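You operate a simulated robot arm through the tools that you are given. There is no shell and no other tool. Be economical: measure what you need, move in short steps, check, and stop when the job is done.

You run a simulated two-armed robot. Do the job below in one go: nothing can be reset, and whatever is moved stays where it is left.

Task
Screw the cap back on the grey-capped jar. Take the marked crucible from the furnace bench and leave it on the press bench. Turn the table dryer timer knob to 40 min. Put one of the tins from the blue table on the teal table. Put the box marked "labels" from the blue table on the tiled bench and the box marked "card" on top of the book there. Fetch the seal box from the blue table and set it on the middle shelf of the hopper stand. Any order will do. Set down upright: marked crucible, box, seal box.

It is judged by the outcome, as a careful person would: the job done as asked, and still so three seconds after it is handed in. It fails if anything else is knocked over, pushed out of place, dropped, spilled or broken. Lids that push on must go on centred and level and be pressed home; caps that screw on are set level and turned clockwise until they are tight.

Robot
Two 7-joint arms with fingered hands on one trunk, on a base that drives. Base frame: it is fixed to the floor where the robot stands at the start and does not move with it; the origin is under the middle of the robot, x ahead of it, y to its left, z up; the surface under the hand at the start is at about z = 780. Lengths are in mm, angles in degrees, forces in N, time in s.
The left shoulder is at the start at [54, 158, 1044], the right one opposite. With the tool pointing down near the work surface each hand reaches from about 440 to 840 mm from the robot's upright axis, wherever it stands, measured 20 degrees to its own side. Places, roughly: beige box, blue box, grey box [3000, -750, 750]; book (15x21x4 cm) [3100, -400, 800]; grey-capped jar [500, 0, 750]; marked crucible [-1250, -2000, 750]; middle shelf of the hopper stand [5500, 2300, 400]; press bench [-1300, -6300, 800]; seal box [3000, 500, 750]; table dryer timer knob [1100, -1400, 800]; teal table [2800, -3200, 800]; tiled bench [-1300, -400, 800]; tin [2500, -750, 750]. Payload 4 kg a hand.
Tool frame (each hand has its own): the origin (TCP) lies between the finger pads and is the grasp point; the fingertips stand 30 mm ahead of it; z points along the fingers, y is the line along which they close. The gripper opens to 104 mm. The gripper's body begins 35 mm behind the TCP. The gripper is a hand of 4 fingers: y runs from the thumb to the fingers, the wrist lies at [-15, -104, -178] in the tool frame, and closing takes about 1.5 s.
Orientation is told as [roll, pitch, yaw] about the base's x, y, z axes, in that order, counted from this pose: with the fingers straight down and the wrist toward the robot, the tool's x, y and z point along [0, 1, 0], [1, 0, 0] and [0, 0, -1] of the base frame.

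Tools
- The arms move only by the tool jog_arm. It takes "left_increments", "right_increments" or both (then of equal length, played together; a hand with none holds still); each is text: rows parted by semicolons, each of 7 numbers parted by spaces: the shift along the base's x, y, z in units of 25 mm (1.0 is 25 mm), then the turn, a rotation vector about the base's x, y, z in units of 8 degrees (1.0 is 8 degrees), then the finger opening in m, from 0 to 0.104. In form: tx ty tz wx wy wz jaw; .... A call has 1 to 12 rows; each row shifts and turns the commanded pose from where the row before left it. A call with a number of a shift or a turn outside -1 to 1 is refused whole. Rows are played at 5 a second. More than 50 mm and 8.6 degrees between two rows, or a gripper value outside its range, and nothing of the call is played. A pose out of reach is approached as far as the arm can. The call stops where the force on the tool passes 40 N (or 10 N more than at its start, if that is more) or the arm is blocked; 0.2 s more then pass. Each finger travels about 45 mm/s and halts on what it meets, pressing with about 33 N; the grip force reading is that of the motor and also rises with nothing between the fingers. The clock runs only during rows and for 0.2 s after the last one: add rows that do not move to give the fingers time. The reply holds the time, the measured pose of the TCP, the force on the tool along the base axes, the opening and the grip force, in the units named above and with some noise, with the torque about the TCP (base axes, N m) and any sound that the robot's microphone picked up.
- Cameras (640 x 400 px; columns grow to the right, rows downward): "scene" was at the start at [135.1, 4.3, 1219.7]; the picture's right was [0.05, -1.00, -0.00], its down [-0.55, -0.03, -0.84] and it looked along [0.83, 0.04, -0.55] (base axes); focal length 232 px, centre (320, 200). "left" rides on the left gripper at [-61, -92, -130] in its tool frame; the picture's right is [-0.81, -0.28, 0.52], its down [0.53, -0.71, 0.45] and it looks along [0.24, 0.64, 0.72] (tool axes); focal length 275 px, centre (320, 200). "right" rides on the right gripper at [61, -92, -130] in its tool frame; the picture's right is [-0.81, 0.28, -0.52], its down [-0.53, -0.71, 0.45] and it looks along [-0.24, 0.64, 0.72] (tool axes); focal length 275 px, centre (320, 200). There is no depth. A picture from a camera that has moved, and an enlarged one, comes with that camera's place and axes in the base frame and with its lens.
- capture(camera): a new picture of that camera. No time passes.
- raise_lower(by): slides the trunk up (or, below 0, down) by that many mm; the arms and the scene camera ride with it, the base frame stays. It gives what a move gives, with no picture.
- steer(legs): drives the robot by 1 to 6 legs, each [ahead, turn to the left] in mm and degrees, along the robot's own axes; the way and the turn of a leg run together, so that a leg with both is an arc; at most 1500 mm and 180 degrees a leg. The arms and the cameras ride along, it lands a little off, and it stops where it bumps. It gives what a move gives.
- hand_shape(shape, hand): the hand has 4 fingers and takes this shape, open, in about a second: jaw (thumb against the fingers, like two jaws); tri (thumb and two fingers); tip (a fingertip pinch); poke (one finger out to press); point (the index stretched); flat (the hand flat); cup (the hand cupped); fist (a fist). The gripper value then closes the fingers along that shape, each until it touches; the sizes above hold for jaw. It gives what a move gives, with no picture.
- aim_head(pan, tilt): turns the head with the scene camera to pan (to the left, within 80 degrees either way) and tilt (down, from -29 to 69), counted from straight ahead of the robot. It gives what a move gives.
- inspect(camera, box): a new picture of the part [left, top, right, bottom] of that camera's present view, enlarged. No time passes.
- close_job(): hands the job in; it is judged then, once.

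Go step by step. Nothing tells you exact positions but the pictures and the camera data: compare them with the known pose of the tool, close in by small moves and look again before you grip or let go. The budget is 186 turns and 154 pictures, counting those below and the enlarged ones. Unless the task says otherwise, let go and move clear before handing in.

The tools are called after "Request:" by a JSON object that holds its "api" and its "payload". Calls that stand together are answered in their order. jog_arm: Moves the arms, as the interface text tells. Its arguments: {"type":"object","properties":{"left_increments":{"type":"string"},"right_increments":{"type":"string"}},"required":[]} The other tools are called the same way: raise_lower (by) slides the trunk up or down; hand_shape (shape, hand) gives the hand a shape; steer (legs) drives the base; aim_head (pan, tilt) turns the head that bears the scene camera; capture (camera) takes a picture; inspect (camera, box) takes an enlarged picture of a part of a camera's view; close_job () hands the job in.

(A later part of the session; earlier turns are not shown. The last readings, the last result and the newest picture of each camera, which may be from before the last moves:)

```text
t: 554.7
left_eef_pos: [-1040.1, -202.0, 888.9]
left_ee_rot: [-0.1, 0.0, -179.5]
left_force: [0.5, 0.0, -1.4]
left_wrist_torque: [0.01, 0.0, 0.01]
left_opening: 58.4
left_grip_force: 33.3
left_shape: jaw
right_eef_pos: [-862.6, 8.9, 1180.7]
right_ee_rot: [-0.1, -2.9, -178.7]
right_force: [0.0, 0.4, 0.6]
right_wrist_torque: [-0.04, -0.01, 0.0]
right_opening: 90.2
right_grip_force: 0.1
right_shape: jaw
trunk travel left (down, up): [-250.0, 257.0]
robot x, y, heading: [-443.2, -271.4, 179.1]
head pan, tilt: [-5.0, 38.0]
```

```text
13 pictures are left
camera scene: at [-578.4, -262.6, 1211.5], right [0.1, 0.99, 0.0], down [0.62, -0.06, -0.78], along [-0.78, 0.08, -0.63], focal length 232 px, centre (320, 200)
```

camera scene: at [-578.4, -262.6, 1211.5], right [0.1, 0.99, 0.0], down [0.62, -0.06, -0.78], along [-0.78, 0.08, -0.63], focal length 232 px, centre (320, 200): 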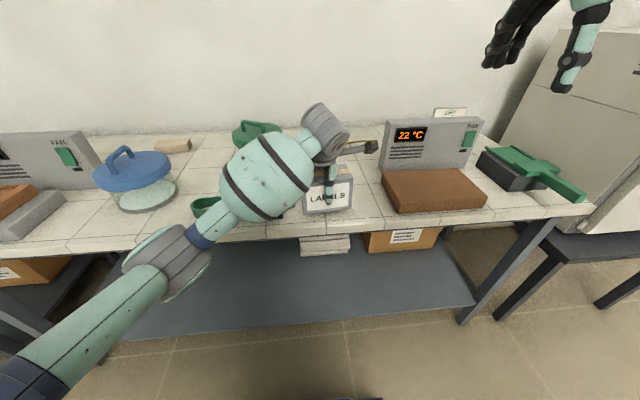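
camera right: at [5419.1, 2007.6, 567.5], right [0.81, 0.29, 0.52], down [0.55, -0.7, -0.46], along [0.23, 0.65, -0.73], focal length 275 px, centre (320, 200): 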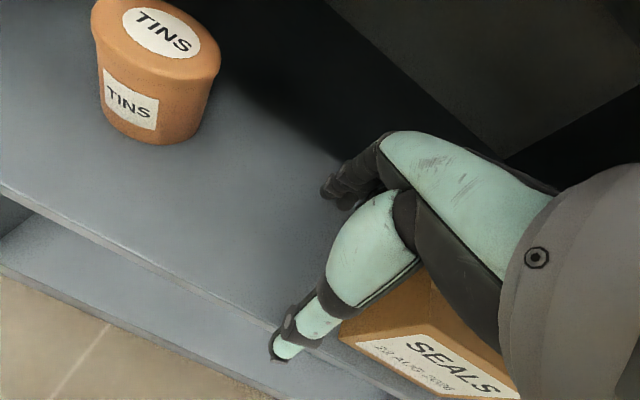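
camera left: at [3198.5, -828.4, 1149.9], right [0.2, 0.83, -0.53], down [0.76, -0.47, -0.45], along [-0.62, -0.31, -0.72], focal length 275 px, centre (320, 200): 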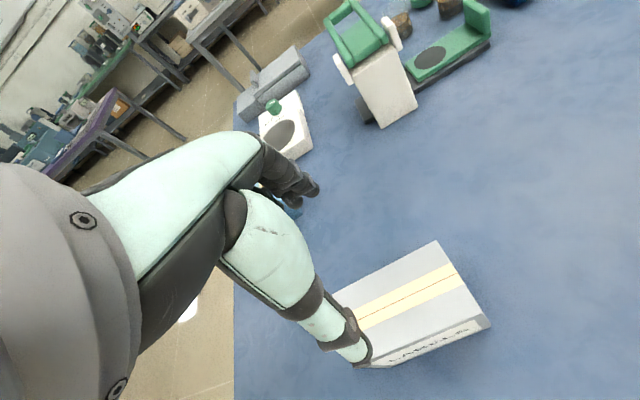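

Request:
{"api": "jog_arm", "payload": {"left_increments": "0 0 -0.2 0 0 0 0.055; 0 0 -0.2 0 0 0 0.055; 0 0 -0.2 0 0 0 0.055; 0 0 0 0 0 0 0.055"}}

Request:
{"api": "jog_arm", "payload": {"left_increments": "0 0 -0.12 0 0 0 0.055; 0 0 -0.12 0 0 0 0.055; 0 0 0 0 0 0 0.055"}}

Request:
{"api": "inspect", "payload": {"camera": "scene", "box": [250, 120, 410, 250]}}

```text
t: 555.7
left_eef_pos: [-1038.7, -201.9, 872.9]
left_ee_rot: [-0.1, 0.2, -179.5]
left_force: [-0.5, 0.0, -2.3]
left_wrist_torque: [0.02, 0.0, 0.0]
left_opening: 58.1
left_grip_force: 33.4
left_shape: jaw
right_eef_pos: [-862.4, 9.5, 1179.5]
right_ee_rot: [-0.2, -2.9, -178.7]
right_force: [-0.2, -0.7, -0.3]
right_wrist_torque: [-0.01, -0.01, 0.01]
right_opening: 90.2
right_grip_force: 0.1
right_shape: jaw
trunk travel left (down, up): [-250.0, 257.0]
robot x, y, heading: [-444.4, -270.2, 179.2]
head pan, tilt: [-5.0, 38.0]
```

```text
t: 556.5
left_eef_pos: [-1039.6, -201.8, 867.3]
left_ee_rot: [-0.1, 0.1, -179.5]
left_force: [0.2, -0.6, -2.4]
left_wrist_torque: [0.03, 0.01, 0.01]
left_opening: 58.2
left_grip_force: 33.1
left_shape: jaw
right_eef_pos: [-863.5, 9.5, 1179.1]
right_ee_rot: [-0.2, -2.9, -178.7]
right_force: [0.1, 0.5, -0.6]
right_wrist_torque: [-0.02, -0.01, 0.0]
right_opening: 90.2
right_grip_force: 0.0
right_shape: jaw
trunk travel left (down, up): [-250.0, 257.0]
robot x, y, heading: [-447.9, -271.1, 179.0]
head pan, tilt: [-5.0, 38.0]
```

```text
3.08 times, centred on (330, 185) of scene
camera zoom: at [-578.5, -262.5, 1211.4], right [0.1, 0.99, 0.0], down [0.62, -0.06, -0.78], along [-0.78, 0.08, -0.63], focal length 715 px, centre (289, 246)
```

zoom: 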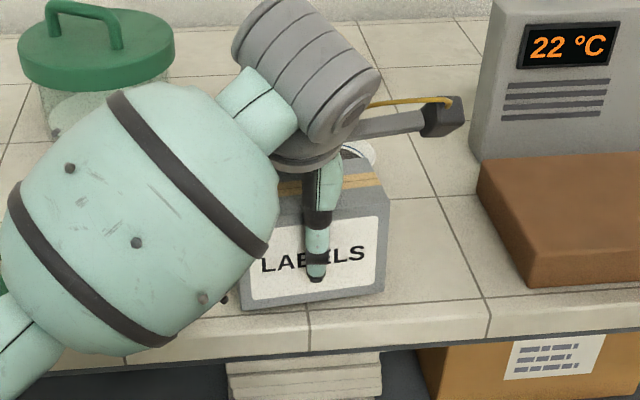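

Request:
{"api": "jog_arm", "payload": {"left_increments": "0 0 -0.1 0 0 0 0.055; 0 0 -0.1 0 0 0 0.055; 0 0 0 0 0 0 0.055"}}

Request:
{"api": "jog_arm", "payload": {"left_increments": "0 0 -0.1 0 0 0 0.055; 0 0 -0.1 0 0 0 0.055; 0 0 0 0 0 0 0.055"}}

Request:
{"api": "jog_arm", "payload": {"left_increments": "0 0 -0.1 0 0 0 0.055; 0 0 -0.1 0 0 0 0.055; 0 0 0 0 0 0 0.055"}}

```text
t: 557.3
left_eef_pos: [-1038.9, -201.5, 862.1]
left_ee_rot: [-0.1, 0.1, -179.5]
left_force: [0.0, 0.1, -2.2]
left_wrist_torque: [0.0, 0.0, -0.03]
left_opening: 58.3
left_grip_force: 33.2
left_shape: jaw
right_eef_pos: [-863.6, 9.5, 1179.4]
right_ee_rot: [-0.2, -2.9, -178.7]
right_force: [-0.4, -1.1, -1.0]
right_wrist_torque: [0.01, 0.0, 0.03]
right_opening: 90.2
right_grip_force: 0.0
right_shape: jaw
trunk travel left (down, up): [-250.0, 257.0]
robot x, y, heading: [-447.5, -275.6, 179.1]
head pan, tilt: [-5.0, 38.0]
```

```text
t: 558.1
left_eef_pos: [-1039.4, -200.8, 860.4]
left_ee_rot: [-0.2, -0.2, -179.5]
left_force: [0.6, 2.0, 12.0]
left_wrist_torque: [-0.43, 0.37, 0.01]
left_opening: 58.2
left_grip_force: 32.9
left_shape: jaw
right_eef_pos: [-861.5, 9.9, 1181.2]
right_ee_rot: [-0.2, -2.9, -178.7]
right_force: [0.1, -0.5, -0.2]
right_wrist_torque: [0.0, 0.01, 0.0]
right_opening: 90.3
right_grip_force: 0.1
right_shape: jaw
trunk travel left (down, up): [-250.0, 257.0]
robot x, y, heading: [-446.7, -271.3, 179.2]
head pan, tilt: [-5.0, 38.0]
```

```text
t: 558.9
left_eef_pos: [-1038.3, -202.4, 858.8]
left_ee_rot: [-0.4, -0.5, -179.6]
left_force: [-0.3, 3.6, 34.7]
left_wrist_torque: [-0.45, 0.94, 0.02]
left_opening: 59.0
left_grip_force: 32.6
left_shape: jaw
right_eef_pos: [-859.7, 8.8, 1180.9]
right_ee_rot: [-0.2, -3.1, -178.7]
right_force: [0.1, -0.5, 0.3]
right_wrist_torque: [0.02, -0.02, 0.0]
right_opening: 90.2
right_grip_force: 0.0
right_shape: jaw
trunk travel left (down, up): [-250.0, 257.0]
robot x, y, heading: [-445.7, -273.5, 179.2]
head pan, tilt: [-5.0, 38.0]
```

Down on the bench. Relieving the press, opening and rising.

Request:
{"api": "jog_arm", "payload": {"left_increments": "0 0 0.15 0 0 0 0.055; 0 0 0 0 0 0 0.07; 0 0 0 0 0 0 0.085; 0 0 0 0 0 0 0.104; 0 0 0 0 0 0 0.104; 0 0 0 0 0 0 0.104; 0 0 0.6 0 0 0 0.104; 0 0 0.8 0 0 0 0.104; 0 0 1 0 0 0 0.104; 0 0 1 0 0 0 0.104; 0 0 1 0 0 0 0.104; 0 0 1 0 0 0 0.104"}}

Request:
{"api": "jog_arm", "payload": {"left_increments": "0.5 -0.5 1 0 0 0 0.104; 0.8 -0.8 1 0 0 0 0.104; 0.8 -0.8 1 0 0 0 0.104; 0.8 -0.8 1 0 0 0 0.104; 0.8 -0.8 0.5 0 0 0 0.104; 0.8 -0.8 0 0 0 0 0.104; 0.8 -0.8 0 0 0 0 0.104; 0 0 0 0 0 0 0.104"}}

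Request:
{"api": "capture", "payload": {"camera": "scene"}}

```text
t: 561.5
left_eef_pos: [-1039.0, -203.0, 991.1]
left_ee_rot: [0.0, 0.1, -179.4]
left_force: [0.0, 0.2, -1.8]
left_wrist_torque: [-0.01, 0.01, 0.0]
left_opening: 103.9
left_grip_force: 0.0
left_shape: jaw
right_eef_pos: [-862.2, 10.6, 1178.9]
right_ee_rot: [-0.2, -2.9, -178.7]
right_force: [0.2, -0.2, -0.4]
right_wrist_torque: [0.03, 0.0, -0.02]
right_opening: 90.0
right_grip_force: 0.0
right_shape: jaw
trunk travel left (down, up): [-250.0, 257.0]
robot x, y, heading: [-445.3, -274.5, 178.9]
head pan, tilt: [-5.0, 38.0]
```

```text
t: 563.3
left_eef_pos: [-908.3, -334.8, 1102.6]
left_ee_rot: [0.0, 0.0, -179.5]
left_force: [0.0, 0.2, -2.0]
left_wrist_torque: [0.01, -0.03, 0.01]
left_opening: 103.9
left_grip_force: 0.1
left_shape: jaw
right_eef_pos: [-864.0, 10.5, 1178.6]
right_ee_rot: [-0.3, -2.9, -178.6]
right_force: [-0.1, 0.9, 0.0]
right_wrist_torque: [0.03, -0.01, 0.01]
right_opening: 90.0
right_grip_force: 0.1
right_shape: jaw
trunk travel left (down, up): [-250.0, 257.0]
robot x, y, heading: [-444.7, -268.5, 179.1]
head pan, tilt: [-5.0, 38.0]
```

```text
11 pictures are left
camera scene: at [-578.9, -262.1, 1211.4], right [0.1, 0.99, 0.0], down [0.62, -0.06, -0.78], along [-0.78, 0.08, -0.63], focal length 232 px, centre (320, 200)
```

scene: 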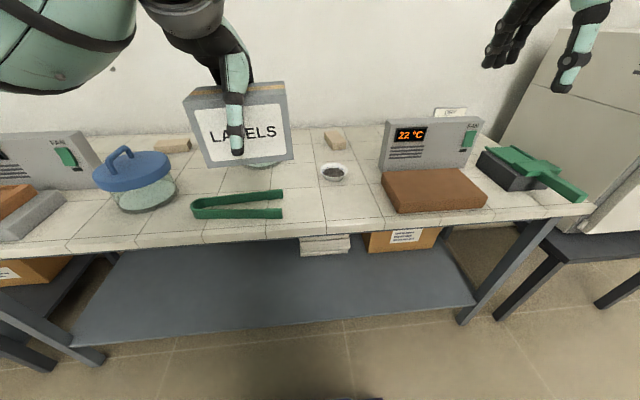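

The LABELS box came up with the left hand, so it is still hanging on the fingers. I need to look closely.

Request:
{"api": "capture", "payload": {"camera": "left"}}

Request:
{"api": "inspect", "payload": {"camera": "scene", "box": [160, 20, 320, 190]}}

```text
10 pictures are left
camera left: at [-817.1, -271.8, 1232.2], right [0.27, 0.81, -0.52], down [0.72, -0.53, -0.45], along [-0.64, -0.25, -0.73], focal length 275 px, centre (320, 200)
```

left: 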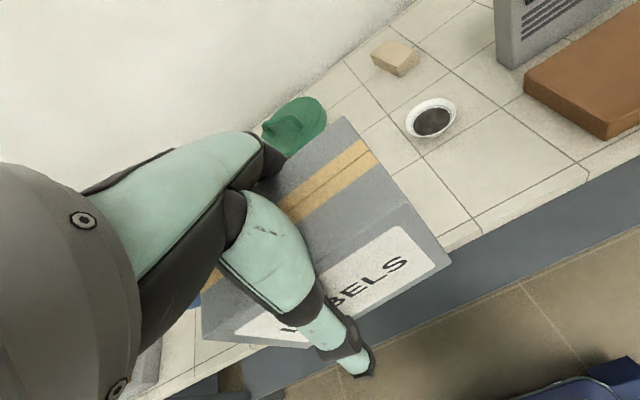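

```text
2.35 times, centred on (240, 105) of scene
camera zoom: at [-578.9, -262.1, 1211.4], right [0.1, 0.99, 0.0], down [0.62, -0.06, -0.78], along [-0.78, 0.08, -0.63], focal length 547 px, centre (508, 424)
```

zoom: 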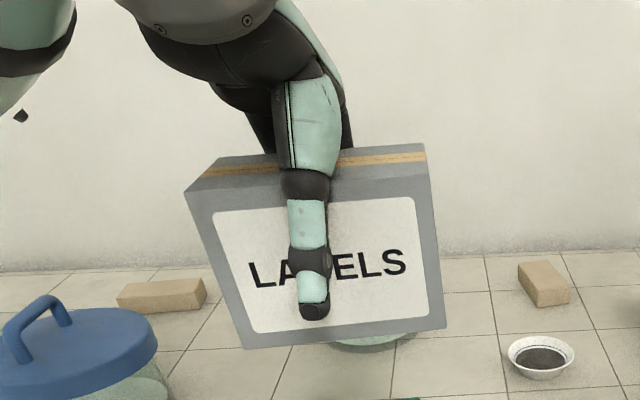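

The box is level but wedged between the thumb base and finger bases. I'll carry it back over the spot, set it down and open the hand into the "flat" shape to free it.

Request:
{"api": "jog_arm", "payload": {"left_increments": "-0.8 0.8 0 0 0 0 0.104; -0.8 0.8 0 0 0 0 0.104; -0.8 0.8 -0.5 0 0 0 0.104; -0.8 0.8 -1 0 0 0 0.104; -0.8 0.8 -1 0 0 0 0.104; -0.8 0.8 -1 0 0 0 0.104; -0.5 0.5 -1 0 0 0 0.104; 0 0 -1 0 0 0 0.104; 0 0 -1 0 0 0 0.104; 0 0 -1 0 0 0 0.104; 0 0 -1 0 0 0 0.104; 0 0 0 0 0 0 0.104"}}

Request:
{"api": "jog_arm", "payload": {"left_increments": "0 0 -0.2 0 0 0 0.104; 0 0 -0.2 0 0 0 0.104; 0 0 -0.15 0 0 0 0.104; 0 0 -0.1 0 0 0 0.104; 0 0 0 0 0 0 0.104"}}

Request:
{"api": "inspect", "payload": {"camera": "scene", "box": [250, 120, 410, 250]}}

```text
t: 565.9
left_eef_pos: [-1037.9, -203.4, 891.6]
left_ee_rot: [-0.1, 0.1, -179.5]
left_force: [0.4, 0.0, -2.0]
left_wrist_torque: [-0.04, -0.02, 0.0]
left_opening: 103.8
left_grip_force: 0.0
left_shape: jaw
right_eef_pos: [-862.8, 9.9, 1180.4]
right_ee_rot: [-0.2, -2.9, -178.8]
right_force: [0.9, -0.5, 0.3]
right_wrist_torque: [0.0, 0.05, 0.04]
right_opening: 89.9
right_grip_force: 0.1
right_shape: jaw
trunk travel left (down, up): [-250.0, 257.0]
robot x, y, heading: [-444.6, -273.3, 179.1]
head pan, tilt: [-5.0, 38.0]
```

```text
t: 567.1
left_eef_pos: [-1038.5, -202.1, 873.6]
left_ee_rot: [0.0, 0.1, -179.4]
left_force: [-0.1, -0.1, -2.4]
left_wrist_torque: [-0.05, 0.02, 0.01]
left_opening: 103.8
left_grip_force: 0.1
left_shape: jaw
right_eef_pos: [-863.5, 9.5, 1178.9]
right_ee_rot: [-0.2, -2.9, -178.7]
right_force: [0.1, -0.6, 0.6]
right_wrist_torque: [0.0, 0.01, 0.01]
right_opening: 90.0
right_grip_force: 0.0
right_shape: jaw
trunk travel left (down, up): [-250.0, 257.0]
robot x, y, heading: [-444.2, -273.2, 179.1]
head pan, tilt: [-5.0, 38.0]
```

```text
3.08 times, centred on (330, 185) of scene
camera zoom: at [-578.4, -262.5, 1211.4], right [0.1, 0.99, 0.0], down [0.62, -0.06, -0.78], along [-0.78, 0.08, -0.63], focal length 715 px, centre (289, 246)
```

zoom: 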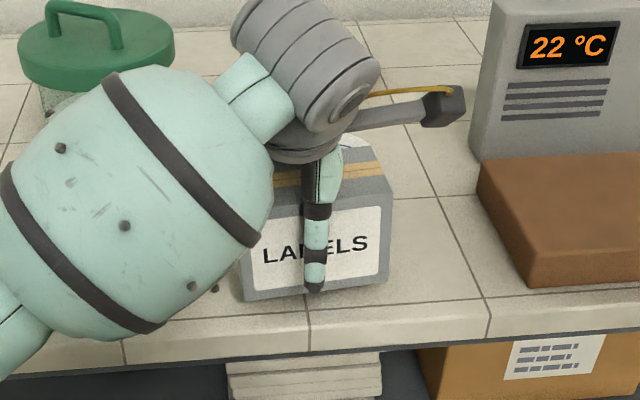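

Request:
{"api": "jog_arm", "payload": {"left_increments": "0 0 -0.15 0 0 0 0.104; 0 0 -0.15 0 0 0 0.104; 0 0 -0.1 0 0 0 0.104; 0 0 0 0 0 0 0.104"}}

Request:
{"api": "jog_arm", "payload": {"left_increments": "0 0 -0.1 0 0 0 0.104; 0 0 -0.1 0 0 0 0.104; 0 0 0 0 0 0 0.104"}}

```text
t: 568.1
left_eef_pos: [-1039.2, -202.7, 864.3]
left_ee_rot: [-0.1, 0.0, -179.5]
left_force: [-0.1, -0.2, -2.2]
left_wrist_torque: [-0.03, 0.02, 0.01]
left_opening: 104.0
left_grip_force: 0.1
left_shape: jaw
right_eef_pos: [-863.3, 9.8, 1180.0]
right_ee_rot: [-0.2, -2.9, -178.7]
right_force: [0.0, -0.1, -1.1]
right_wrist_torque: [0.01, -0.01, 0.02]
right_opening: 89.9
right_grip_force: 0.1
right_shape: jaw
trunk travel left (down, up): [-250.0, 257.0]
robot x, y, heading: [-443.0, -270.0, 179.1]
head pan, tilt: [-5.0, 38.0]
```

```text
t: 568.9
left_eef_pos: [-1039.2, -202.7, 859.6]
left_ee_rot: [0.0, 0.1, -179.5]
left_force: [-0.1, -0.6, -1.3]
left_wrist_torque: [-0.01, 0.01, 0.01]
left_opening: 104.1
left_grip_force: 0.1
left_shape: jaw
right_eef_pos: [-863.3, 9.9, 1179.1]
right_ee_rot: [-0.2, -2.9, -178.7]
right_force: [-0.1, -1.4, -0.1]
right_wrist_torque: [-0.03, 0.02, 0.02]
right_opening: 89.7
right_grip_force: 0.0
right_shape: jaw
trunk travel left (down, up): [-250.0, 257.0]
robot x, y, heading: [-447.6, -272.0, 178.9]
head pan, tilt: [-5.0, 38.0]
```

Request:
{"api": "jog_arm", "payload": {"left_increments": "0 0 -0.1 0 0 0 0.104; 0 0 -0.06 0 0 0 0.104; 0 0 0 0 0 0 0.104"}}

```text
t: 569.7
left_eef_pos: [-1039.4, -202.3, 856.5]
left_ee_rot: [0.0, 0.0, -179.4]
left_force: [-1.1, -1.1, 5.4]
left_wrist_torque: [0.0, -0.05, 0.0]
left_opening: 104.0
left_grip_force: 0.1
left_shape: jaw
right_eef_pos: [-861.2, 8.5, 1179.4]
right_ee_rot: [-0.2, -2.9, -178.7]
right_force: [0.8, -0.5, -0.2]
right_wrist_torque: [0.0, 0.01, -0.04]
right_opening: 89.7
right_grip_force: 0.0
right_shape: jaw
trunk travel left (down, up): [-250.0, 257.0]
robot x, y, heading: [-447.4, -275.2, 179.0]
head pan, tilt: [-5.0, 38.0]
```

The box rests on the bench. Opening the left hand flat to free it.

Request:
{"api": "hand_shape", "payload": {"hand": "left", "shape": "flat"}}

Request:
{"api": "inspect", "payload": {"camera": "scene", "box": [250, 120, 410, 250]}}

```text
t: 570.6
left_eef_pos: [-1039.2, -201.9, 856.3]
left_ee_rot: [-0.2, 0.0, -179.5]
left_force: [-1.9, -0.6, 9.3]
left_wrist_torque: [0.17, 0.33, 0.01]
left_opening: 95.9
left_grip_force: 0.0
left_shape: flat
right_eef_pos: [-862.3, 9.3, 1180.1]
right_ee_rot: [-0.3, -2.9, -178.7]
right_force: [-0.1, 0.7, -0.4]
right_wrist_torque: [-0.02, -0.02, -0.01]
right_opening: 90.3
right_grip_force: 0.0
right_shape: jaw
trunk travel left (down, up): [-250.0, 257.0]
robot x, y, heading: [-445.5, -272.7, 179.2]
head pan, tilt: [-5.0, 38.0]
```

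```text
3.08 times, centred on (330, 185) of scene
camera zoom: at [-577.4, -262.6, 1211.6], right [0.1, 0.99, 0.0], down [0.62, -0.06, -0.78], along [-0.78, 0.08, -0.63], focal length 715 px, centre (289, 246)
```

zoom: 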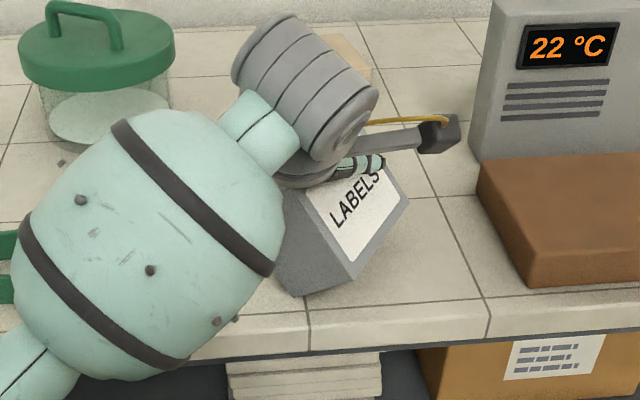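

Request:
{"api": "capture", "payload": {"camera": "left"}}

```text
6 pictures are left
camera left: at [-948.1, -139.9, 986.9], right [0.27, 0.81, -0.52], down [0.72, -0.52, -0.46], along [-0.64, -0.25, -0.72], focal length 275 px, centre (320, 200)
```

left: 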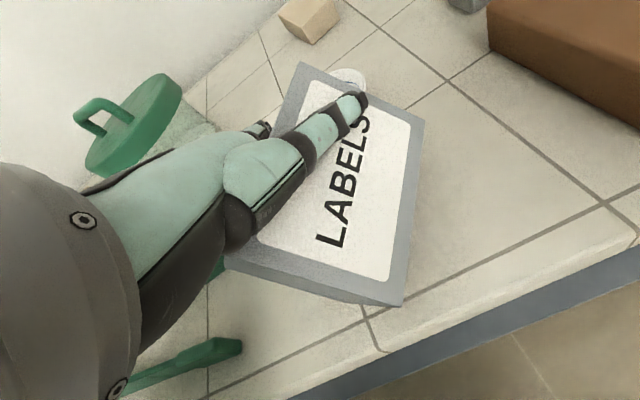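

Opening flat swept the box askew: it now leans, tipped about 55° toward -y and near its balance point, trapped in the hand. I'll nudge the hand toward +y so it leans back toward upright.

Request:
{"api": "jog_arm", "payload": {"left_increments": "0 0.3 0 0 0 0 0.104; 0 0.3 0 0 0 0 0.104; 0 0.3 0 0 0 0 0.104; 0 0.3 0 0 0 0 0.104; 0 0 0 0 0 0 0.104"}}

Request:
{"api": "inspect", "payload": {"camera": "scene", "box": [250, 120, 410, 250]}}

```text
t: 571.8
left_eef_pos: [-1038.7, -173.6, 856.8]
left_ee_rot: [-0.2, -0.2, -179.5]
left_force: [1.1, -6.2, 20.9]
left_wrist_torque: [0.46, 1.34, 0.36]
left_opening: 0.0
left_grip_force: 0.1
left_shape: flat
right_eef_pos: [-860.5, 7.5, 1180.8]
right_ee_rot: [-0.3, -3.0, -178.6]
right_force: [-0.5, 0.1, -0.1]
right_wrist_torque: [-0.05, -0.01, 0.03]
right_opening: 89.7
right_grip_force: 0.0
right_shape: jaw
trunk travel left (down, up): [-250.0, 257.0]
robot x, y, heading: [-441.7, -270.9, 178.9]
head pan, tilt: [-5.0, 38.0]
```

```text
3.08 times, centred on (330, 185) of scene
camera zoom: at [-575.6, -263.9, 1211.8], right [0.1, 0.99, 0.0], down [0.62, -0.06, -0.78], along [-0.78, 0.08, -0.62], focal length 715 px, centre (289, 246)
```

zoom: 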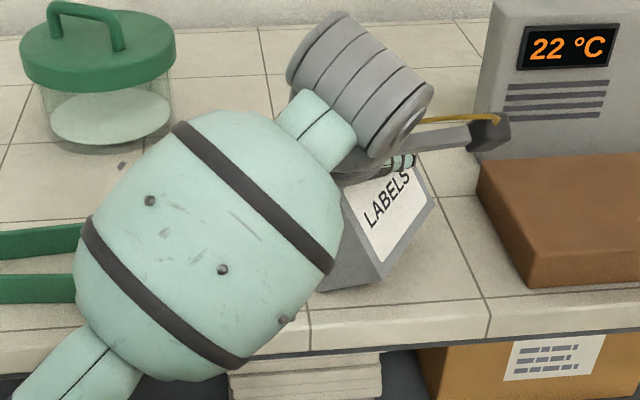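

Request:
{"api": "jog_arm", "payload": {"left_increments": "0 0.15 0.25 0 0 0 0; 0 0.15 0.3 0 0 0 0; 0 0.15 0.4 0 0 0 0; 0 0.1 0.5 0 0 0 0; 0 0 0.5 0 0 0 0; 0 0 0.5 0 0 0 0; 0 0 0.5 0 0 0 0; 0 0 0 0 0 0 0"}}

Request:
{"api": "inspect", "payload": {"camera": "scene", "box": [250, 110, 410, 250]}}

```text
t: 573.6
left_eef_pos: [-1039.8, -157.8, 929.8]
left_ee_rot: [-0.2, 0.1, -179.4]
left_force: [0.0, 0.2, 0.6]
left_wrist_torque: [-0.02, -0.02, -0.03]
left_opening: 0.2
left_grip_force: 0.0
left_shape: flat
right_eef_pos: [-862.4, 9.8, 1178.9]
right_ee_rot: [-0.3, -2.9, -178.7]
right_force: [-0.9, 0.0, 0.4]
right_wrist_torque: [-0.01, 0.0, -0.05]
right_opening: 90.2
right_grip_force: 0.0
right_shape: jaw
trunk travel left (down, up): [-250.0, 257.0]
robot x, y, heading: [-448.2, -271.8, 179.1]
head pan, tilt: [-5.0, 38.0]
```

```text
2.86 times, centred on (330, 180) of scene
camera zoom: at [-578.3, -262.5, 1211.5], right [0.1, 0.99, 0.0], down [0.62, -0.06, -0.78], along [-0.78, 0.08, -0.63], focal length 664 px, centre (291, 257)
```

zoom: 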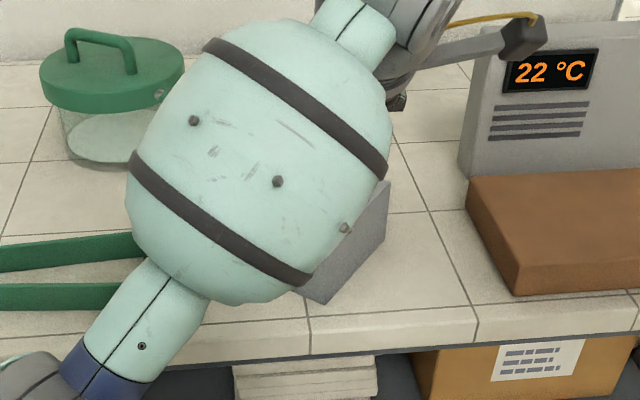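

The box is free of the hand. I'll raise the left arm clear and see how the box settled.

Request:
{"api": "jog_arm", "payload": {"left_increments": "0 0 1 0 0 0 0; 0 0 1 0 0 0 0; 0 0 1 0 0 0 0; 0 0 1 0 0 0 0; 0 0 1 0 0 0 0; 0 0 1 0 0 0 0; 0.8 -0.8 1 0 0 0 0; 0.8 -0.8 1 0 0 0 0; 0.8 -0.8 0 0 0 0 0; 0.8 -0.8 0 0 0 0 0; 0.8 -0.8 0 0 0 0 0; 0 -0.8 0 0 0 0 0"}}

Request:
{"api": "inspect", "payload": {"camera": "scene", "box": [230, 90, 430, 250]}}

```text
t: 576.2
left_eef_pos: [-937.2, -278.1, 1129.5]
left_ee_rot: [0.0, 0.1, -179.5]
left_force: [0.2, -0.2, -0.3]
left_wrist_torque: [0.03, -0.02, -0.02]
left_opening: 0.0
left_grip_force: 0.0
left_shape: flat
right_eef_pos: [-862.0, 8.8, 1178.7]
right_ee_rot: [-0.1, -2.9, -178.6]
right_force: [-1.1, -0.4, 0.3]
right_wrist_torque: [0.04, -0.03, 0.0]
right_opening: 90.1
right_grip_force: 0.0
right_shape: jaw
trunk travel left (down, up): [-250.0, 257.0]
robot x, y, heading: [-448.5, -268.9, 179.1]
head pan, tilt: [-5.0, 38.0]
```

```text
2.50 times, centred on (330, 170) of scene
camera zoom: at [-578.8, -263.4, 1211.4], right [0.1, 0.99, 0.0], down [0.62, -0.06, -0.78], along [-0.78, 0.08, -0.63], focal length 581 px, centre (295, 275)
```

zoom: 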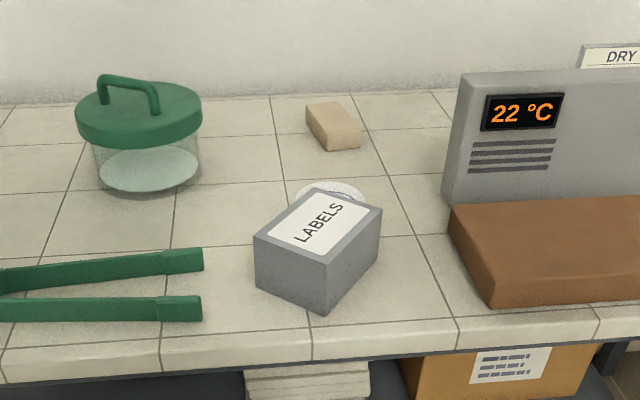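

The box lies on its back, LABELS up, at about [-1087, -185], so it must be stood up again. I'll bring the left hand in horizontally from the front-left, grip it across its top and bottom faces, and roll the wrist. First I'll restore the jaw and lower the trunk.

Request:
{"api": "hand_shape", "payload": {"hand": "left", "shape": "jaw"}}

Request:
{"api": "raise_lower", "payload": {"by": -170}}

Request:
{"api": "jog_arm", "payload": {"left_increments": "-0.5 -0.9 0.3 0 0 0 0.104; -0.5 -0.9 0.3 0 0 0 0.104; -0.5 -0.9 0.3 0 0 0 0.104; -0.5 -0.9 0.2 0 0 0 0.104; -0.5 -0.9 0 0 0 0 0.104; -0.5 -0.8 0 0 0 0 0.104; 0 0 0 0 0 0 0.104"}}

```text
t: 577.1
left_eef_pos: [-936.7, -277.0, 1130.9]
left_ee_rot: [-0.1, 0.0, -179.4]
left_force: [-0.6, 0.2, 0.2]
left_wrist_torque: [0.01, 0.01, 0.0]
left_opening: 103.7
left_grip_force: 0.1
left_shape: jaw
right_eef_pos: [-863.1, 9.5, 1179.8]
right_ee_rot: [-0.2, -2.9, -178.7]
right_force: [-0.3, 0.1, 0.6]
right_wrist_torque: [0.0, -0.03, 0.03]
right_opening: 89.9
right_grip_force: 0.1
right_shape: jaw
trunk travel left (down, up): [-250.0, 257.0]
robot x, y, heading: [-446.5, -269.7, 179.3]
head pan, tilt: [-5.0, 38.0]
```

```text
t: 579.0
left_eef_pos: [-936.4, -277.7, 959.0]
left_ee_rot: [-0.1, 0.0, -179.5]
left_force: [-0.5, 0.4, -0.1]
left_wrist_torque: [-0.03, 0.0, 0.02]
left_opening: 103.6
left_grip_force: 0.1
left_shape: jaw
right_eef_pos: [-862.5, 9.0, 1009.9]
right_ee_rot: [-0.2, -2.9, -178.7]
right_force: [0.5, -0.1, -0.8]
right_wrist_torque: [0.0, 0.03, 0.0]
right_opening: 90.3
right_grip_force: 0.1
right_shape: jaw
trunk travel left (down, up): [-80.0, 427.0]
robot x, y, heading: [-449.0, -272.4, 179.3]
head pan, tilt: [-5.0, 38.0]
```

```text
t: 580.6
left_eef_pos: [-1012.7, -410.2, 990.2]
left_ee_rot: [-0.1, 0.1, -179.5]
left_force: [-0.1, 0.4, -0.1]
left_wrist_torque: [-0.02, 0.01, -0.01]
left_opening: 104.0
left_grip_force: 0.0
left_shape: jaw
right_eef_pos: [-862.5, 10.2, 1008.3]
right_ee_rot: [-0.2, -2.9, -178.7]
right_force: [-1.3, 0.2, -0.4]
right_wrist_torque: [0.0, 0.02, 0.01]
right_opening: 90.3
right_grip_force: 0.1
right_shape: jaw
trunk travel left (down, up): [-80.0, 427.0]
robot x, y, heading: [-447.4, -268.3, 179.1]
head pan, tilt: [-5.0, 38.0]
```

Request:
{"api": "jog_arm", "payload": {"left_increments": "0 0 0 -0.266 0.523 -0.744 0.104; 0 0 0 -0.266 0.523 -0.744 0.104; 0 0 0 -0.266 0.523 -0.744 0.104; 0 0 0 -0.266 0.523 -0.744 0.104; 0 0 0 -0.266 0.523 -0.744 0.104; 0 0 0 -0.266 0.523 -0.744 0.104; 0 0 0 -0.266 0.523 -0.744 0.104; 0 0 0 -0.266 0.523 -0.744 0.104; 0 0 0 -0.266 0.523 -0.744 0.104; 0 0 0 0 0 0 0.104"}}

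Request:
{"api": "jog_arm", "payload": {"left_increments": "0 0 0 -0.266 0.523 -0.744 0.104; 0 0 0 -0.266 0.523 -0.744 0.104; 0 0 0 -0.266 0.523 -0.744 0.104; 0 0 0 -0.266 0.523 -0.744 0.104; 0 0 0 -0.266 0.523 -0.744 0.104; 0 0 0 -0.266 0.523 -0.744 0.104; 0 0 0 -0.266 0.523 -0.744 0.104; 0 0 0 -0.266 0.523 -0.744 0.104; 0 0 0 -0.266 0.523 -0.744 0.104; 0 0 0 0 0 0 0.104"}}

```text
t: 582.9
left_eef_pos: [-1012.4, -410.3, 985.6]
left_ee_rot: [34.8, -22.3, 117.4]
left_force: [0.2, 0.0, 0.3]
left_wrist_torque: [-0.03, -0.03, -0.01]
left_opening: 103.7
left_grip_force: 0.1
left_shape: jaw
right_eef_pos: [-862.2, 10.2, 1009.0]
right_ee_rot: [-0.2, -3.0, -178.7]
right_force: [-0.5, 0.2, 0.5]
right_wrist_torque: [-0.02, 0.03, 0.0]
right_opening: 89.7
right_grip_force: 0.0
right_shape: jaw
trunk travel left (down, up): [-80.0, 427.0]
robot x, y, heading: [-445.1, -272.2, 179.2]
head pan, tilt: [-5.0, 38.0]
```

```text
t: 585.0
left_eef_pos: [-1012.5, -410.4, 986.3]
left_ee_rot: [70.2, -0.4, 54.1]
left_force: [-0.1, -0.2, -0.1]
left_wrist_torque: [0.0, 0.03, 0.0]
left_opening: 103.8
left_grip_force: 0.1
left_shape: jaw
right_eef_pos: [-862.0, 9.0, 1009.8]
right_ee_rot: [-0.2, -2.9, -178.8]
right_force: [-0.3, -0.2, -0.9]
right_wrist_torque: [-0.01, 0.0, 0.0]
right_opening: 90.2
right_grip_force: 0.0
right_shape: jaw
trunk travel left (down, up): [-80.0, 427.0]
robot x, y, heading: [-444.4, -269.8, 179.2]
head pan, tilt: [-5.0, 38.0]
```

The hand is pointing as planned. I'll move to a standoff beside the box and test the wrist roll in free air first.

Request:
{"api": "jog_arm", "payload": {"left_increments": "0.5 0.9 -0.3 0 0 0 0.104; 0.5 0.9 -0.3 0 0 0 0.104; 0.5 0.9 -0.3 0 0 0 0.104; 0.5 0.9 -0.3 0 0 0 0.104; 0.3 0.9 -0.3 0 0 0 0.104; 0 0.6 0 0 0 0 0.104; 0 0 0 0 0 0 0.104"}}

Request:
{"api": "jog_arm", "payload": {"left_increments": "0 0 0 -0.8 0.58 0 0.104; 0 0 0 -0.8 0.58 0 0.104; 0 0 0 -0.8 0.58 0 0.104; 0 0 0 -0.8 0.58 0 0.104; 0 0 0 -0.8 0.58 0 0.104; 0 0 0 -0.8 0.58 0 0.104; 0 0 0 -0.8 0.58 0 0.104; 0 0 0 -0.8 0.58 0 0.104; 0 0 0 -0.8 0.58 0 0.104; 0 0 0 -0.8 0.58 0 0.104; 0 0 0 -0.8 0.58 0 0.104; 0 0 0 0 0 0 0.104"}}

```text
t: 586.6
left_eef_pos: [-954.7, -283.0, 946.4]
left_ee_rot: [70.1, -0.6, 54.2]
left_force: [0.2, 0.4, 0.2]
left_wrist_torque: [0.01, -0.02, 0.0]
left_opening: 103.9
left_grip_force: 0.1
left_shape: jaw
right_eef_pos: [-861.8, 9.5, 1008.4]
right_ee_rot: [-0.2, -2.8, -178.8]
right_force: [0.9, -0.7, 0.0]
right_wrist_torque: [0.02, 0.01, 0.0]
right_opening: 90.1
right_grip_force: 0.1
right_shape: jaw
trunk travel left (down, up): [-80.0, 427.0]
robot x, y, heading: [-442.6, -271.9, 179.1]
head pan, tilt: [-5.0, 38.0]
```

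```text
t: 589.2
left_eef_pos: [-955.6, -282.7, 948.7]
left_ee_rot: [71.6, 86.6, 55.4]
left_force: [0.8, -0.3, 0.3]
left_wrist_torque: [0.01, 0.04, 0.04]
left_opening: 104.0
left_grip_force: 0.0
left_shape: jaw
right_eef_pos: [-862.7, 8.6, 1009.1]
right_ee_rot: [-0.2, -2.9, -178.7]
right_force: [-0.6, 0.7, -0.4]
right_wrist_torque: [0.01, -0.01, 0.0]
right_opening: 89.8
right_grip_force: 0.0
right_shape: jaw
trunk travel left (down, up): [-80.0, 427.0]
robot x, y, heading: [-444.2, -271.3, 179.1]
head pan, tilt: [-5.0, 38.0]
```

The full roll works. I'll roll back, lower to the box's height and approach along its long axis.

Request:
{"api": "jog_arm", "payload": {"left_increments": "0 0 0 0.8 -0.58 0 0.104; 0 0 0 0.8 -0.58 0 0.104; 0 0 0 0.8 -0.58 0 0.104; 0 0 0 0.8 -0.58 0 0.104; 0 0 0 0.8 -0.58 0 0.104; 0 0 0 0.8 -0.58 0 0.104; 0 0 0 0.8 -0.58 0 0.104; 0 0 0 0.8 -0.58 0 0.104; 0 0 0 0.8 -0.58 0 0.104; 0 0 0 0.8 -0.58 0 0.104; 0 0 0 0.8 -0.58 0 0.104; 0 0 0 0 0 0 0.104"}}

Request:
{"api": "jog_arm", "payload": {"left_increments": "0 0 -0.9 0 0 0 0.104; 0 0 -0.9 0 0 0 0.104; 0 0 -0.9 0 0 0 0.104; 0 0 -0.9 0 0 0 0.104; 0 0 0 0 0 0 0.104; -0.6 0.43 0 0 0 0 0.104; -0.6 0.43 0 0 0 0 0.104; -0.6 0.43 0 0 0 0 0.104; 0 0 0 0 0 0 0.104"}}

Request:
{"api": "capture", "payload": {"camera": "left"}}

```text
t: 591.9
left_eef_pos: [-954.5, -281.9, 949.8]
left_ee_rot: [70.1, -0.7, 54.2]
left_force: [-0.3, 0.8, -0.4]
left_wrist_torque: [0.02, 0.01, 0.0]
left_opening: 103.9
left_grip_force: 0.1
left_shape: jaw
right_eef_pos: [-862.6, 9.1, 1009.5]
right_ee_rot: [-0.2, -3.0, -178.7]
right_force: [0.0, 0.2, 0.7]
right_wrist_torque: [-0.04, -0.02, -0.02]
right_opening: 89.9
right_grip_force: 0.1
right_shape: jaw
trunk travel left (down, up): [-80.0, 427.0]
robot x, y, heading: [-444.8, -270.6, 179.1]
head pan, tilt: [-5.0, 38.0]
```

```text
t: 593.9
left_eef_pos: [-998.3, -250.3, 858.8]
left_ee_rot: [70.1, -0.5, 54.3]
left_force: [1.1, 0.2, -0.6]
left_wrist_torque: [0.03, -0.01, -0.01]
left_opening: 103.7
left_grip_force: 0.1
left_shape: jaw
right_eef_pos: [-862.7, 8.9, 1007.8]
right_ee_rot: [-0.1, -3.0, -178.8]
right_force: [-0.5, 0.0, 0.6]
right_wrist_torque: [0.01, -0.04, -0.02]
right_opening: 89.8
right_grip_force: 0.0
right_shape: jaw
trunk travel left (down, up): [-80.0, 427.0]
robot x, y, heading: [-446.4, -274.0, 179.0]
head pan, tilt: [-5.0, 38.0]
```

```text
2 pictures are left
camera left: at [-936.5, -406.8, 844.1], right [-0.33, -0.09, -0.94], down [-0.91, -0.22, 0.34], along [-0.24, 0.97, -0.01], focal length 275 px, centre (320, 200)
```

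left: 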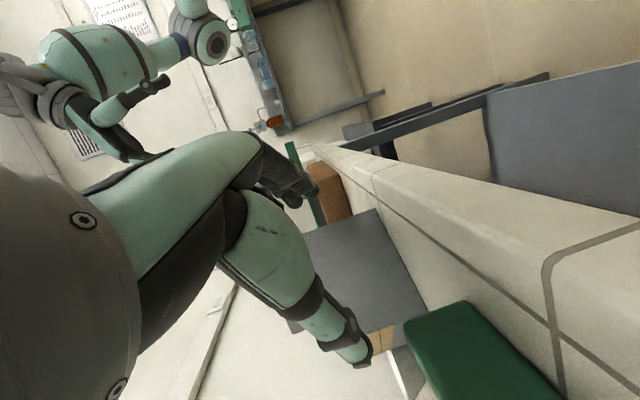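

The box end is between the thumb and fingers. I'll advance the last 75 mm and grip.

Request:
{"api": "jog_arm", "payload": {"left_increments": "-0.6 0.43 0 0 0 0 0.104; -0.6 0.43 0 0 0 0 0.104; -0.6 0.43 0 0 0 0 0.104; -0.6 0.43 0 0 0 0 0.104; 0 0 0 0 0 0 0.104"}}

Request:
{"api": "jog_arm", "payload": {"left_increments": "0 0 0 0 0 0 0.09; 0 0 0 0 0 0 0.07; 0 0 0 0 0 0 0.06; 0 0 0 0 0 0 0.06; 0 0 0 0 0 0 0.06; 0 0 0 0 0 0 0.06"}}

```text
t: 595.0
left_eef_pos: [-1058.5, -206.9, 857.9]
left_ee_rot: [70.2, -0.5, 54.3]
left_force: [1.1, 0.1, -0.7]
left_wrist_torque: [0.0, 0.0, 0.0]
left_opening: 104.0
left_grip_force: 0.1
left_shape: jaw
right_eef_pos: [-862.2, 10.2, 1008.3]
right_ee_rot: [-0.2, -2.9, -178.8]
right_force: [0.5, -0.5, -0.1]
right_wrist_torque: [-0.01, -0.02, 0.0]
right_opening: 90.0
right_grip_force: 0.1
right_shape: jaw
trunk travel left (down, up): [-80.0, 427.0]
robot x, y, heading: [-445.4, -270.7, 179.3]
head pan, tilt: [-5.0, 38.0]
```

```text
t: 596.5
left_eef_pos: [-1058.4, -206.6, 857.2]
left_ee_rot: [70.0, -0.5, 54.2]
left_force: [-0.3, 0.7, 0.8]
left_wrist_torque: [-0.01, 0.03, 0.01]
left_opening: 91.5
left_grip_force: 33.0
left_shape: jaw
right_eef_pos: [-862.8, 8.8, 1008.7]
right_ee_rot: [-0.3, -2.9, -178.7]
right_force: [0.9, 0.6, 0.3]
right_wrist_torque: [-0.01, 0.02, 0.0]
right_opening: 90.2
right_grip_force: 0.1
right_shape: jaw
trunk travel left (down, up): [-80.0, 427.0]
robot x, y, heading: [-446.5, -270.1, 179.2]
head pan, tilt: [-5.0, 38.0]
```

Gripped. Lifting, then rolling it upright.

Request:
{"api": "jog_arm", "payload": {"left_increments": "0 0 0.4 0 0 0 0.06; 0 0 0.7 0 0 0 0.06; 0 0 0.9 0 0 0 0.06; 0 0 0.9 0 0 0 0.06; 0 0 0 0 0 0 0.06"}}

Request:
{"api": "jog_arm", "payload": {"left_increments": "0 0 0 -0.8 0.58 0 0.06; 0 0 0 -0.8 0.58 0 0.06; 0 0 0 -0.8 0.58 0 0.06; 0 0 0 -0.8 0.58 0 0.06; 0 0 0 -0.8 0.58 0 0.06; 0 0 0 -0.8 0.58 0 0.06; 0 0 0 -0.8 0.58 0 0.06; 0 0 0 -0.8 0.58 0 0.06; 0 0 0 -0.8 0.58 0 0.06; 0 0 0 -0.8 0.58 0 0.06; 0 0 0 -0.8 0.58 0 0.06; 0 0 0 0 0 0 0.06"}}

```text
t: 597.6
left_eef_pos: [-1059.7, -207.1, 929.8]
left_ee_rot: [70.0, -0.6, 54.2]
left_force: [-0.5, -0.3, -2.5]
left_wrist_torque: [-0.03, -0.09, -0.01]
left_opening: 91.5
left_grip_force: 33.1
left_shape: jaw
right_eef_pos: [-862.0, 9.0, 1008.4]
right_ee_rot: [-0.2, -2.9, -178.8]
right_force: [-0.5, 0.3, 0.0]
right_wrist_torque: [0.03, 0.01, 0.0]
right_opening: 90.1
right_grip_force: 0.1
right_shape: jaw
trunk travel left (down, up): [-80.0, 427.0]
robot x, y, heading: [-446.4, -274.8, 179.0]
head pan, tilt: [-5.0, 38.0]
```

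```text
t: 600.2
left_eef_pos: [-1059.2, -205.1, 930.2]
left_ee_rot: [71.5, 86.6, 55.5]
left_force: [-0.9, -0.5, -2.4]
left_wrist_torque: [-0.05, -0.07, -0.01]
left_opening: 91.0
left_grip_force: 32.8
left_shape: jaw
right_eef_pos: [-863.8, 10.6, 1008.6]
right_ee_rot: [-0.2, -2.8, -178.7]
right_force: [-1.2, -0.1, 0.5]
right_wrist_torque: [0.0, -0.02, -0.02]
right_opening: 90.2
right_grip_force: 0.0
right_shape: jaw
trunk travel left (down, up): [-80.0, 427.0]
robot x, y, heading: [-446.3, -270.9, 178.9]
head pan, tilt: [-5.0, 38.0]
```

Request:
{"api": "jog_arm", "payload": {"left_increments": "0 0 -0.6 0 0 0 0.06; 0 0 -0.6 0 0 0 0.06; 0 0 -0.6 0 0 0 0.06; 0 0 -0.2 0 0 0 0.06; 0 0 0 0 0 0 0.06"}}

Request:
{"api": "jog_arm", "payload": {"left_increments": "0 0 -0.12 0 0 0 0.06; 0 0 -0.12 0 0 0 0.06; 0 0 -0.12 0 0 0 0.06; 0 0 0 0 0 0 0.06"}}

Request:
{"api": "jog_arm", "payload": {"left_increments": "0 0 -0.12 0 0 0 0.06; 0 0 -0.12 0 0 0 0.06; 0 0 0 0 0 0 0.06"}}

```text
t: 601.5
left_eef_pos: [-1060.4, -207.0, 880.2]
left_ee_rot: [71.4, 86.4, 55.3]
left_force: [-0.4, 0.2, -1.8]
left_wrist_torque: [-0.06, -0.15, -0.02]
left_opening: 91.2
left_grip_force: 32.7
left_shape: jaw
right_eef_pos: [-863.4, 9.5, 1008.7]
right_ee_rot: [-0.2, -2.8, -178.8]
right_force: [-1.1, 0.4, -0.4]
right_wrist_torque: [0.03, 0.02, -0.02]
right_opening: 90.2
right_grip_force: 0.1
right_shape: jaw
trunk travel left (down, up): [-80.0, 427.0]
robot x, y, heading: [-444.0, -268.7, 179.3]
head pan, tilt: [-5.0, 38.0]
```

```text
t: 602.5
left_eef_pos: [-1058.9, -206.8, 870.3]
left_ee_rot: [71.4, 86.4, 55.3]
left_force: [0.0, -1.2, -2.4]
left_wrist_torque: [-0.01, -0.11, -0.01]
left_opening: 91.4
left_grip_force: 33.0
left_shape: jaw
right_eef_pos: [-861.5, 9.2, 1008.8]
right_ee_rot: [-0.2, -2.8, -178.7]
right_force: [0.0, 0.6, 0.1]
right_wrist_torque: [-0.03, 0.01, 0.02]
right_opening: 89.9
right_grip_force: 0.1
right_shape: jaw
trunk travel left (down, up): [-80.0, 427.0]
robot x, y, heading: [-445.7, -269.7, 179.1]
head pan, tilt: [-5.0, 38.0]
```

```text
t: 603.2
left_eef_pos: [-1059.0, -206.6, 868.6]
left_ee_rot: [77.6, 86.5, 61.5]
left_force: [0.7, -1.8, 14.6]
left_wrist_torque: [-0.03, -0.58, -0.09]
left_opening: 91.7
left_grip_force: 32.8
left_shape: jaw
right_eef_pos: [-861.3, 9.0, 1009.8]
right_ee_rot: [-0.2, -2.9, -178.6]
right_force: [0.2, -0.8, 0.5]
right_wrist_torque: [-0.01, 0.01, 0.0]
right_opening: 90.1
right_grip_force: 0.1
right_shape: jaw
trunk travel left (down, up): [-80.0, 427.0]
robot x, y, heading: [-445.4, -266.6, 179.0]
head pan, tilt: [-5.0, 38.0]
```

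Contact is through the fingers under the box. I'll tip its far end down toward the bench so the release is gentle, then open and draw out slowly.

Request:
{"api": "jog_arm", "payload": {"left_increments": "0 0 0.1 -0.345 -0.47 0 0.06; 0 0 0.05 -0.345 -0.47 0 0.06; 0 0 0 -0.345 -0.47 0 0.06; 0 0 0 0 0 0 0.06"}}

Request:
{"api": "inspect", "payload": {"camera": "scene", "box": [220, 40, 420, 200]}}

```text
t: 604.2
left_eef_pos: [-1058.5, -207.4, 870.6]
left_ee_rot: [-6.4, 75.8, -22.0]
left_force: [2.4, -1.0, 14.0]
left_wrist_torque: [0.44, 1.35, -0.04]
left_opening: 88.8
left_grip_force: 33.4
left_shape: jaw
right_eef_pos: [-860.7, 9.8, 1009.7]
right_ee_rot: [-0.2, -3.0, -178.6]
right_force: [-0.9, -1.4, 0.2]
right_wrist_torque: [0.0, 0.0, -0.01]
right_opening: 90.3
right_grip_force: 0.1
right_shape: jaw
trunk travel left (down, up): [-80.0, 427.0]
robot x, y, heading: [-445.3, -273.5, 179.3]
head pan, tilt: [-5.0, 38.0]
```

```text
2.50 times, centred on (320, 120) of scene
camera zoom: at [-574.0, -262.8, 1040.6], right [0.1, 0.99, 0.0], down [0.62, -0.06, -0.78], along [-0.78, 0.08, -0.62], focal length 581 px, centre (320, 400)
```

zoom: 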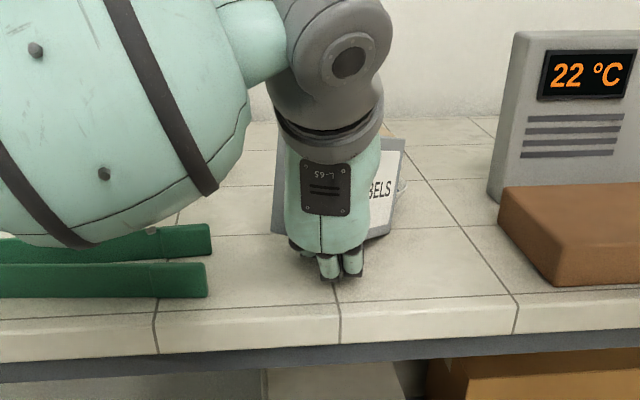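

The box is upright now, with the LABELS face readable to the right. I'll open and draw the hand out horizontally in small steps so its near end settles gently.

Request:
{"api": "jog_arm", "payload": {"left_increments": "0 0 0 0 0 0 0.08; 0 0 0 0 0 0 0.095; 0 0 0 0 0 0 0.104; 0 0 0 0 0 0 0.104; 0 0 0 0 0 0 0.104; 0.2 -0.145 0 0 0 0 0.104; 0.2 -0.145 0 0 0 0 0.104; 0.2 -0.145 0 0 0 0 0.104; 0 0 0 0 0 0 0.104"}}

```text
t: 606.2
left_eef_pos: [-1043.8, -217.3, 869.4]
left_ee_rot: [-6.2, 75.6, -21.9]
left_force: [-1.7, 1.3, 3.6]
left_wrist_torque: [0.11, 0.1, 0.06]
left_opening: 102.5
left_grip_force: 0.0
left_shape: jaw
right_eef_pos: [-861.5, 9.1, 1009.0]
right_ee_rot: [-0.2, -2.9, -178.7]
right_force: [1.1, 0.8, 0.6]
right_wrist_torque: [-0.01, 0.01, 0.02]
right_opening: 90.1
right_grip_force: 0.2
right_shape: jaw
trunk travel left (down, up): [-80.0, 427.0]
robot x, y, heading: [-444.0, -270.7, 179.3]
head pan, tilt: [-5.0, 38.0]
```

Request:
{"api": "jog_arm", "payload": {"left_increments": "0.25 -0.18 0 0 0 0 0.104; 0.25 -0.18 0 0 0 0 0.104; 0.25 -0.18 0 0 0 0 0.104; 0.25 -0.18 0 0 0 0 0.104; 0.25 -0.18 0 0 0 0 0.104; 0.25 -0.18 0 0 0 0 0.104; 0.25 -0.18 0 0 0 0 0.104; 0.25 -0.18 0 0 0 0 0.104; 0.25 -0.18 0 0 0 0 0.104; 0.25 -0.18 0 0 0 0 0.104; 0 0 0 0 0 0 0.104"}}

```text
t: 608.6
left_eef_pos: [-982.3, -262.4, 869.5]
left_ee_rot: [-6.2, 75.8, -21.8]
left_force: [-1.8, 1.9, 2.4]
left_wrist_torque: [0.06, 0.04, 0.01]
left_opening: 102.8
left_grip_force: 0.1
left_shape: jaw
right_eef_pos: [-861.9, 9.8, 1008.2]
right_ee_rot: [-0.2, -2.9, -178.8]
right_force: [0.0, 0.8, -0.6]
right_wrist_torque: [0.02, 0.0, -0.01]
right_opening: 90.1
right_grip_force: 0.1
right_shape: jaw
trunk travel left (down, up): [-80.0, 427.0]
robot x, y, heading: [-442.6, -274.8, 178.9]
head pan, tilt: [-5.0, 38.0]
```

Request:
{"api": "jog_arm", "payload": {"left_increments": "0 0 0.15 0 0 0 0.104; 0 0 0.1 0 0 0 0.104; 0 0 0 0 0 0 0.104; 0 0 0 0 0 0 0.104"}}

```text
t: 609.6
left_eef_pos: [-981.3, -263.1, 874.8]
left_ee_rot: [-6.2, 75.7, -21.8]
left_force: [-0.5, -0.2, -0.9]
left_wrist_torque: [0.0, 0.0, -0.02]
left_opening: 103.6
left_grip_force: 0.0
left_shape: jaw
right_eef_pos: [-862.0, 9.0, 1010.0]
right_ee_rot: [-0.1, -2.9, -178.7]
right_force: [0.0, 0.5, 0.2]
right_wrist_torque: [0.0, 0.01, -0.03]
right_opening: 90.2
right_grip_force: 0.1
right_shape: jaw
trunk travel left (down, up): [-80.0, 427.0]
robot x, y, heading: [-447.6, -271.7, 179.2]
head pan, tilt: [-5.0, 38.0]
```

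Request:
{"api": "jog_arm", "payload": {"left_increments": "0 0 0.1 0 0 0 0.104; 0 0 0 0 0 0 0.104; 0 0 0 0 0 0 0.104"}}

Request:
{"api": "jog_arm", "payload": {"left_increments": "0 0 0 0 0 0 0.104"}}

Request:
{"api": "jog_arm", "payload": {"left_increments": "0 0 0 0 0 0 0.104"}}

```text
t: 610.5
left_eef_pos: [-981.6, -262.5, 877.6]
left_ee_rot: [-6.3, 75.7, -21.8]
left_force: [0.6, 0.8, -1.3]
left_wrist_torque: [-0.06, -0.03, 0.01]
left_opening: 103.7
left_grip_force: 0.1
left_shape: jaw
right_eef_pos: [-862.4, 9.2, 1008.3]
right_ee_rot: [-0.2, -3.0, -178.6]
right_force: [0.4, -0.1, -0.3]
right_wrist_torque: [0.0, -0.01, -0.01]
right_opening: 90.2
right_grip_force: 0.0
right_shape: jaw
trunk travel left (down, up): [-80.0, 427.0]
robot x, y, heading: [-446.7, -273.8, 179.0]
head pan, tilt: [-5.0, 38.0]
```

```text
t: 610.9
left_eef_pos: [-983.1, -263.4, 878.5]
left_ee_rot: [-6.2, 75.7, -21.7]
left_force: [0.3, -0.3, -1.1]
left_wrist_torque: [0.0, 0.02, -0.01]
left_opening: 104.1
left_grip_force: 0.1
left_shape: jaw
right_eef_pos: [-862.6, 9.1, 1008.4]
right_ee_rot: [-0.3, -2.9, -178.6]
right_force: [-0.1, -0.4, -0.4]
right_wrist_torque: [0.03, -0.01, 0.01]
right_opening: 90.1
right_grip_force: 0.1
right_shape: jaw
trunk travel left (down, up): [-80.0, 427.0]
robot x, y, heading: [-445.6, -273.5, 179.3]
head pan, tilt: [-5.0, 38.0]
```

```text
t: 611.2
left_eef_pos: [-982.2, -263.3, 877.7]
left_ee_rot: [-6.2, 75.7, -21.8]
left_force: [-0.3, -0.7, -0.9]
left_wrist_torque: [0.0, 0.03, -0.03]
left_opening: 103.8
left_grip_force: 0.0
left_shape: jaw
right_eef_pos: [-861.3, 9.0, 1009.0]
right_ee_rot: [-0.2, -2.9, -178.7]
right_force: [-0.1, -0.4, -0.1]
right_wrist_torque: [0.01, 0.0, 0.0]
right_opening: 89.9
right_grip_force: 0.1
right_shape: jaw
trunk travel left (down, up): [-80.0, 427.0]
robot x, y, heading: [-443.0, -273.4, 179.0]
head pan, tilt: [-5.0, 38.0]
```

The steady ~1 N load suggests the box's near end still rests on the fingers. I'll use the last picture to see.

Request:
{"api": "inspect", "payload": {"camera": "scene", "box": [200, 20, 440, 220]}}

```text
2.00 times, centred on (320, 120) of scene
camera zoom: at [-575.9, -262.6, 1040.4], right [0.1, 0.99, 0.0], down [0.62, -0.06, -0.78], along [-0.78, 0.08, -0.63], focal length 465 px, centre (320, 360)
```

zoom: 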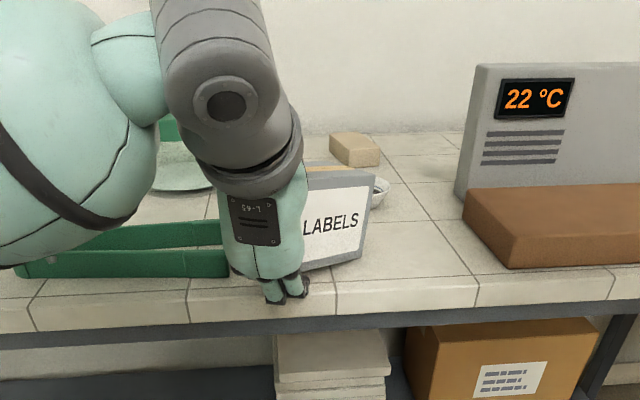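

The box stands upright and level at about [-1077, -232], with the fingers just off its front-left corner. I'll lower a hair to unload and withdraw straight away from it.

Request:
{"api": "jog_arm", "payload": {"left_increments": "0 0 -0.2 0 0 0 0.104; 0 0 0 0 0 0 0.104; 0.3 -0.15 0 0 0 0 0.104; 0.3 -0.15 0 0 0 0 0.104; 0.3 -0.15 0 0 0 0 0.104; 0 0 0 0 0 0 0.104"}}

Request:
{"api": "jog_arm", "payload": {"left_increments": "0.5 -0.25 0.04 0 0 0 0.104; 0.5 -0.25 0.04 0 0 0 0.104; 0.5 -0.25 0.04 0 0 0 0.104; 0 0 0 0 0 0 0.104"}}

```text
t: 612.6
left_eef_pos: [-960.4, -273.5, 871.9]
left_ee_rot: [-6.1, 75.6, -21.9]
left_force: [0.2, 0.0, -1.6]
left_wrist_torque: [0.02, 0.01, -0.02]
left_opening: 103.7
left_grip_force: 0.1
left_shape: jaw
right_eef_pos: [-862.6, 9.3, 1008.9]
right_ee_rot: [-0.2, -3.0, -178.7]
right_force: [0.9, -0.3, 0.7]
right_wrist_torque: [0.01, 0.02, -0.01]
right_opening: 90.2
right_grip_force: 0.1
right_shape: jaw
trunk travel left (down, up): [-80.0, 427.0]
robot x, y, heading: [-447.8, -272.3, 179.2]
head pan, tilt: [-5.0, 38.0]
```

```text
t: 613.6
left_eef_pos: [-922.1, -293.4, 877.3]
left_ee_rot: [-6.2, 75.7, -21.7]
left_force: [0.1, 0.1, -0.7]
left_wrist_torque: [-0.03, -0.02, 0.0]
left_opening: 103.9
left_grip_force: 0.1
left_shape: jaw
right_eef_pos: [-863.2, 9.9, 1008.0]
right_ee_rot: [-0.2, -2.8, -178.7]
right_force: [0.7, 0.3, -0.5]
right_wrist_torque: [0.0, 0.01, -0.04]
right_opening: 90.0
right_grip_force: 0.0
right_shape: jaw
trunk travel left (down, up): [-80.0, 427.0]
robot x, y, heading: [-447.3, -273.6, 179.1]
head pan, tilt: [-5.0, 38.0]
```

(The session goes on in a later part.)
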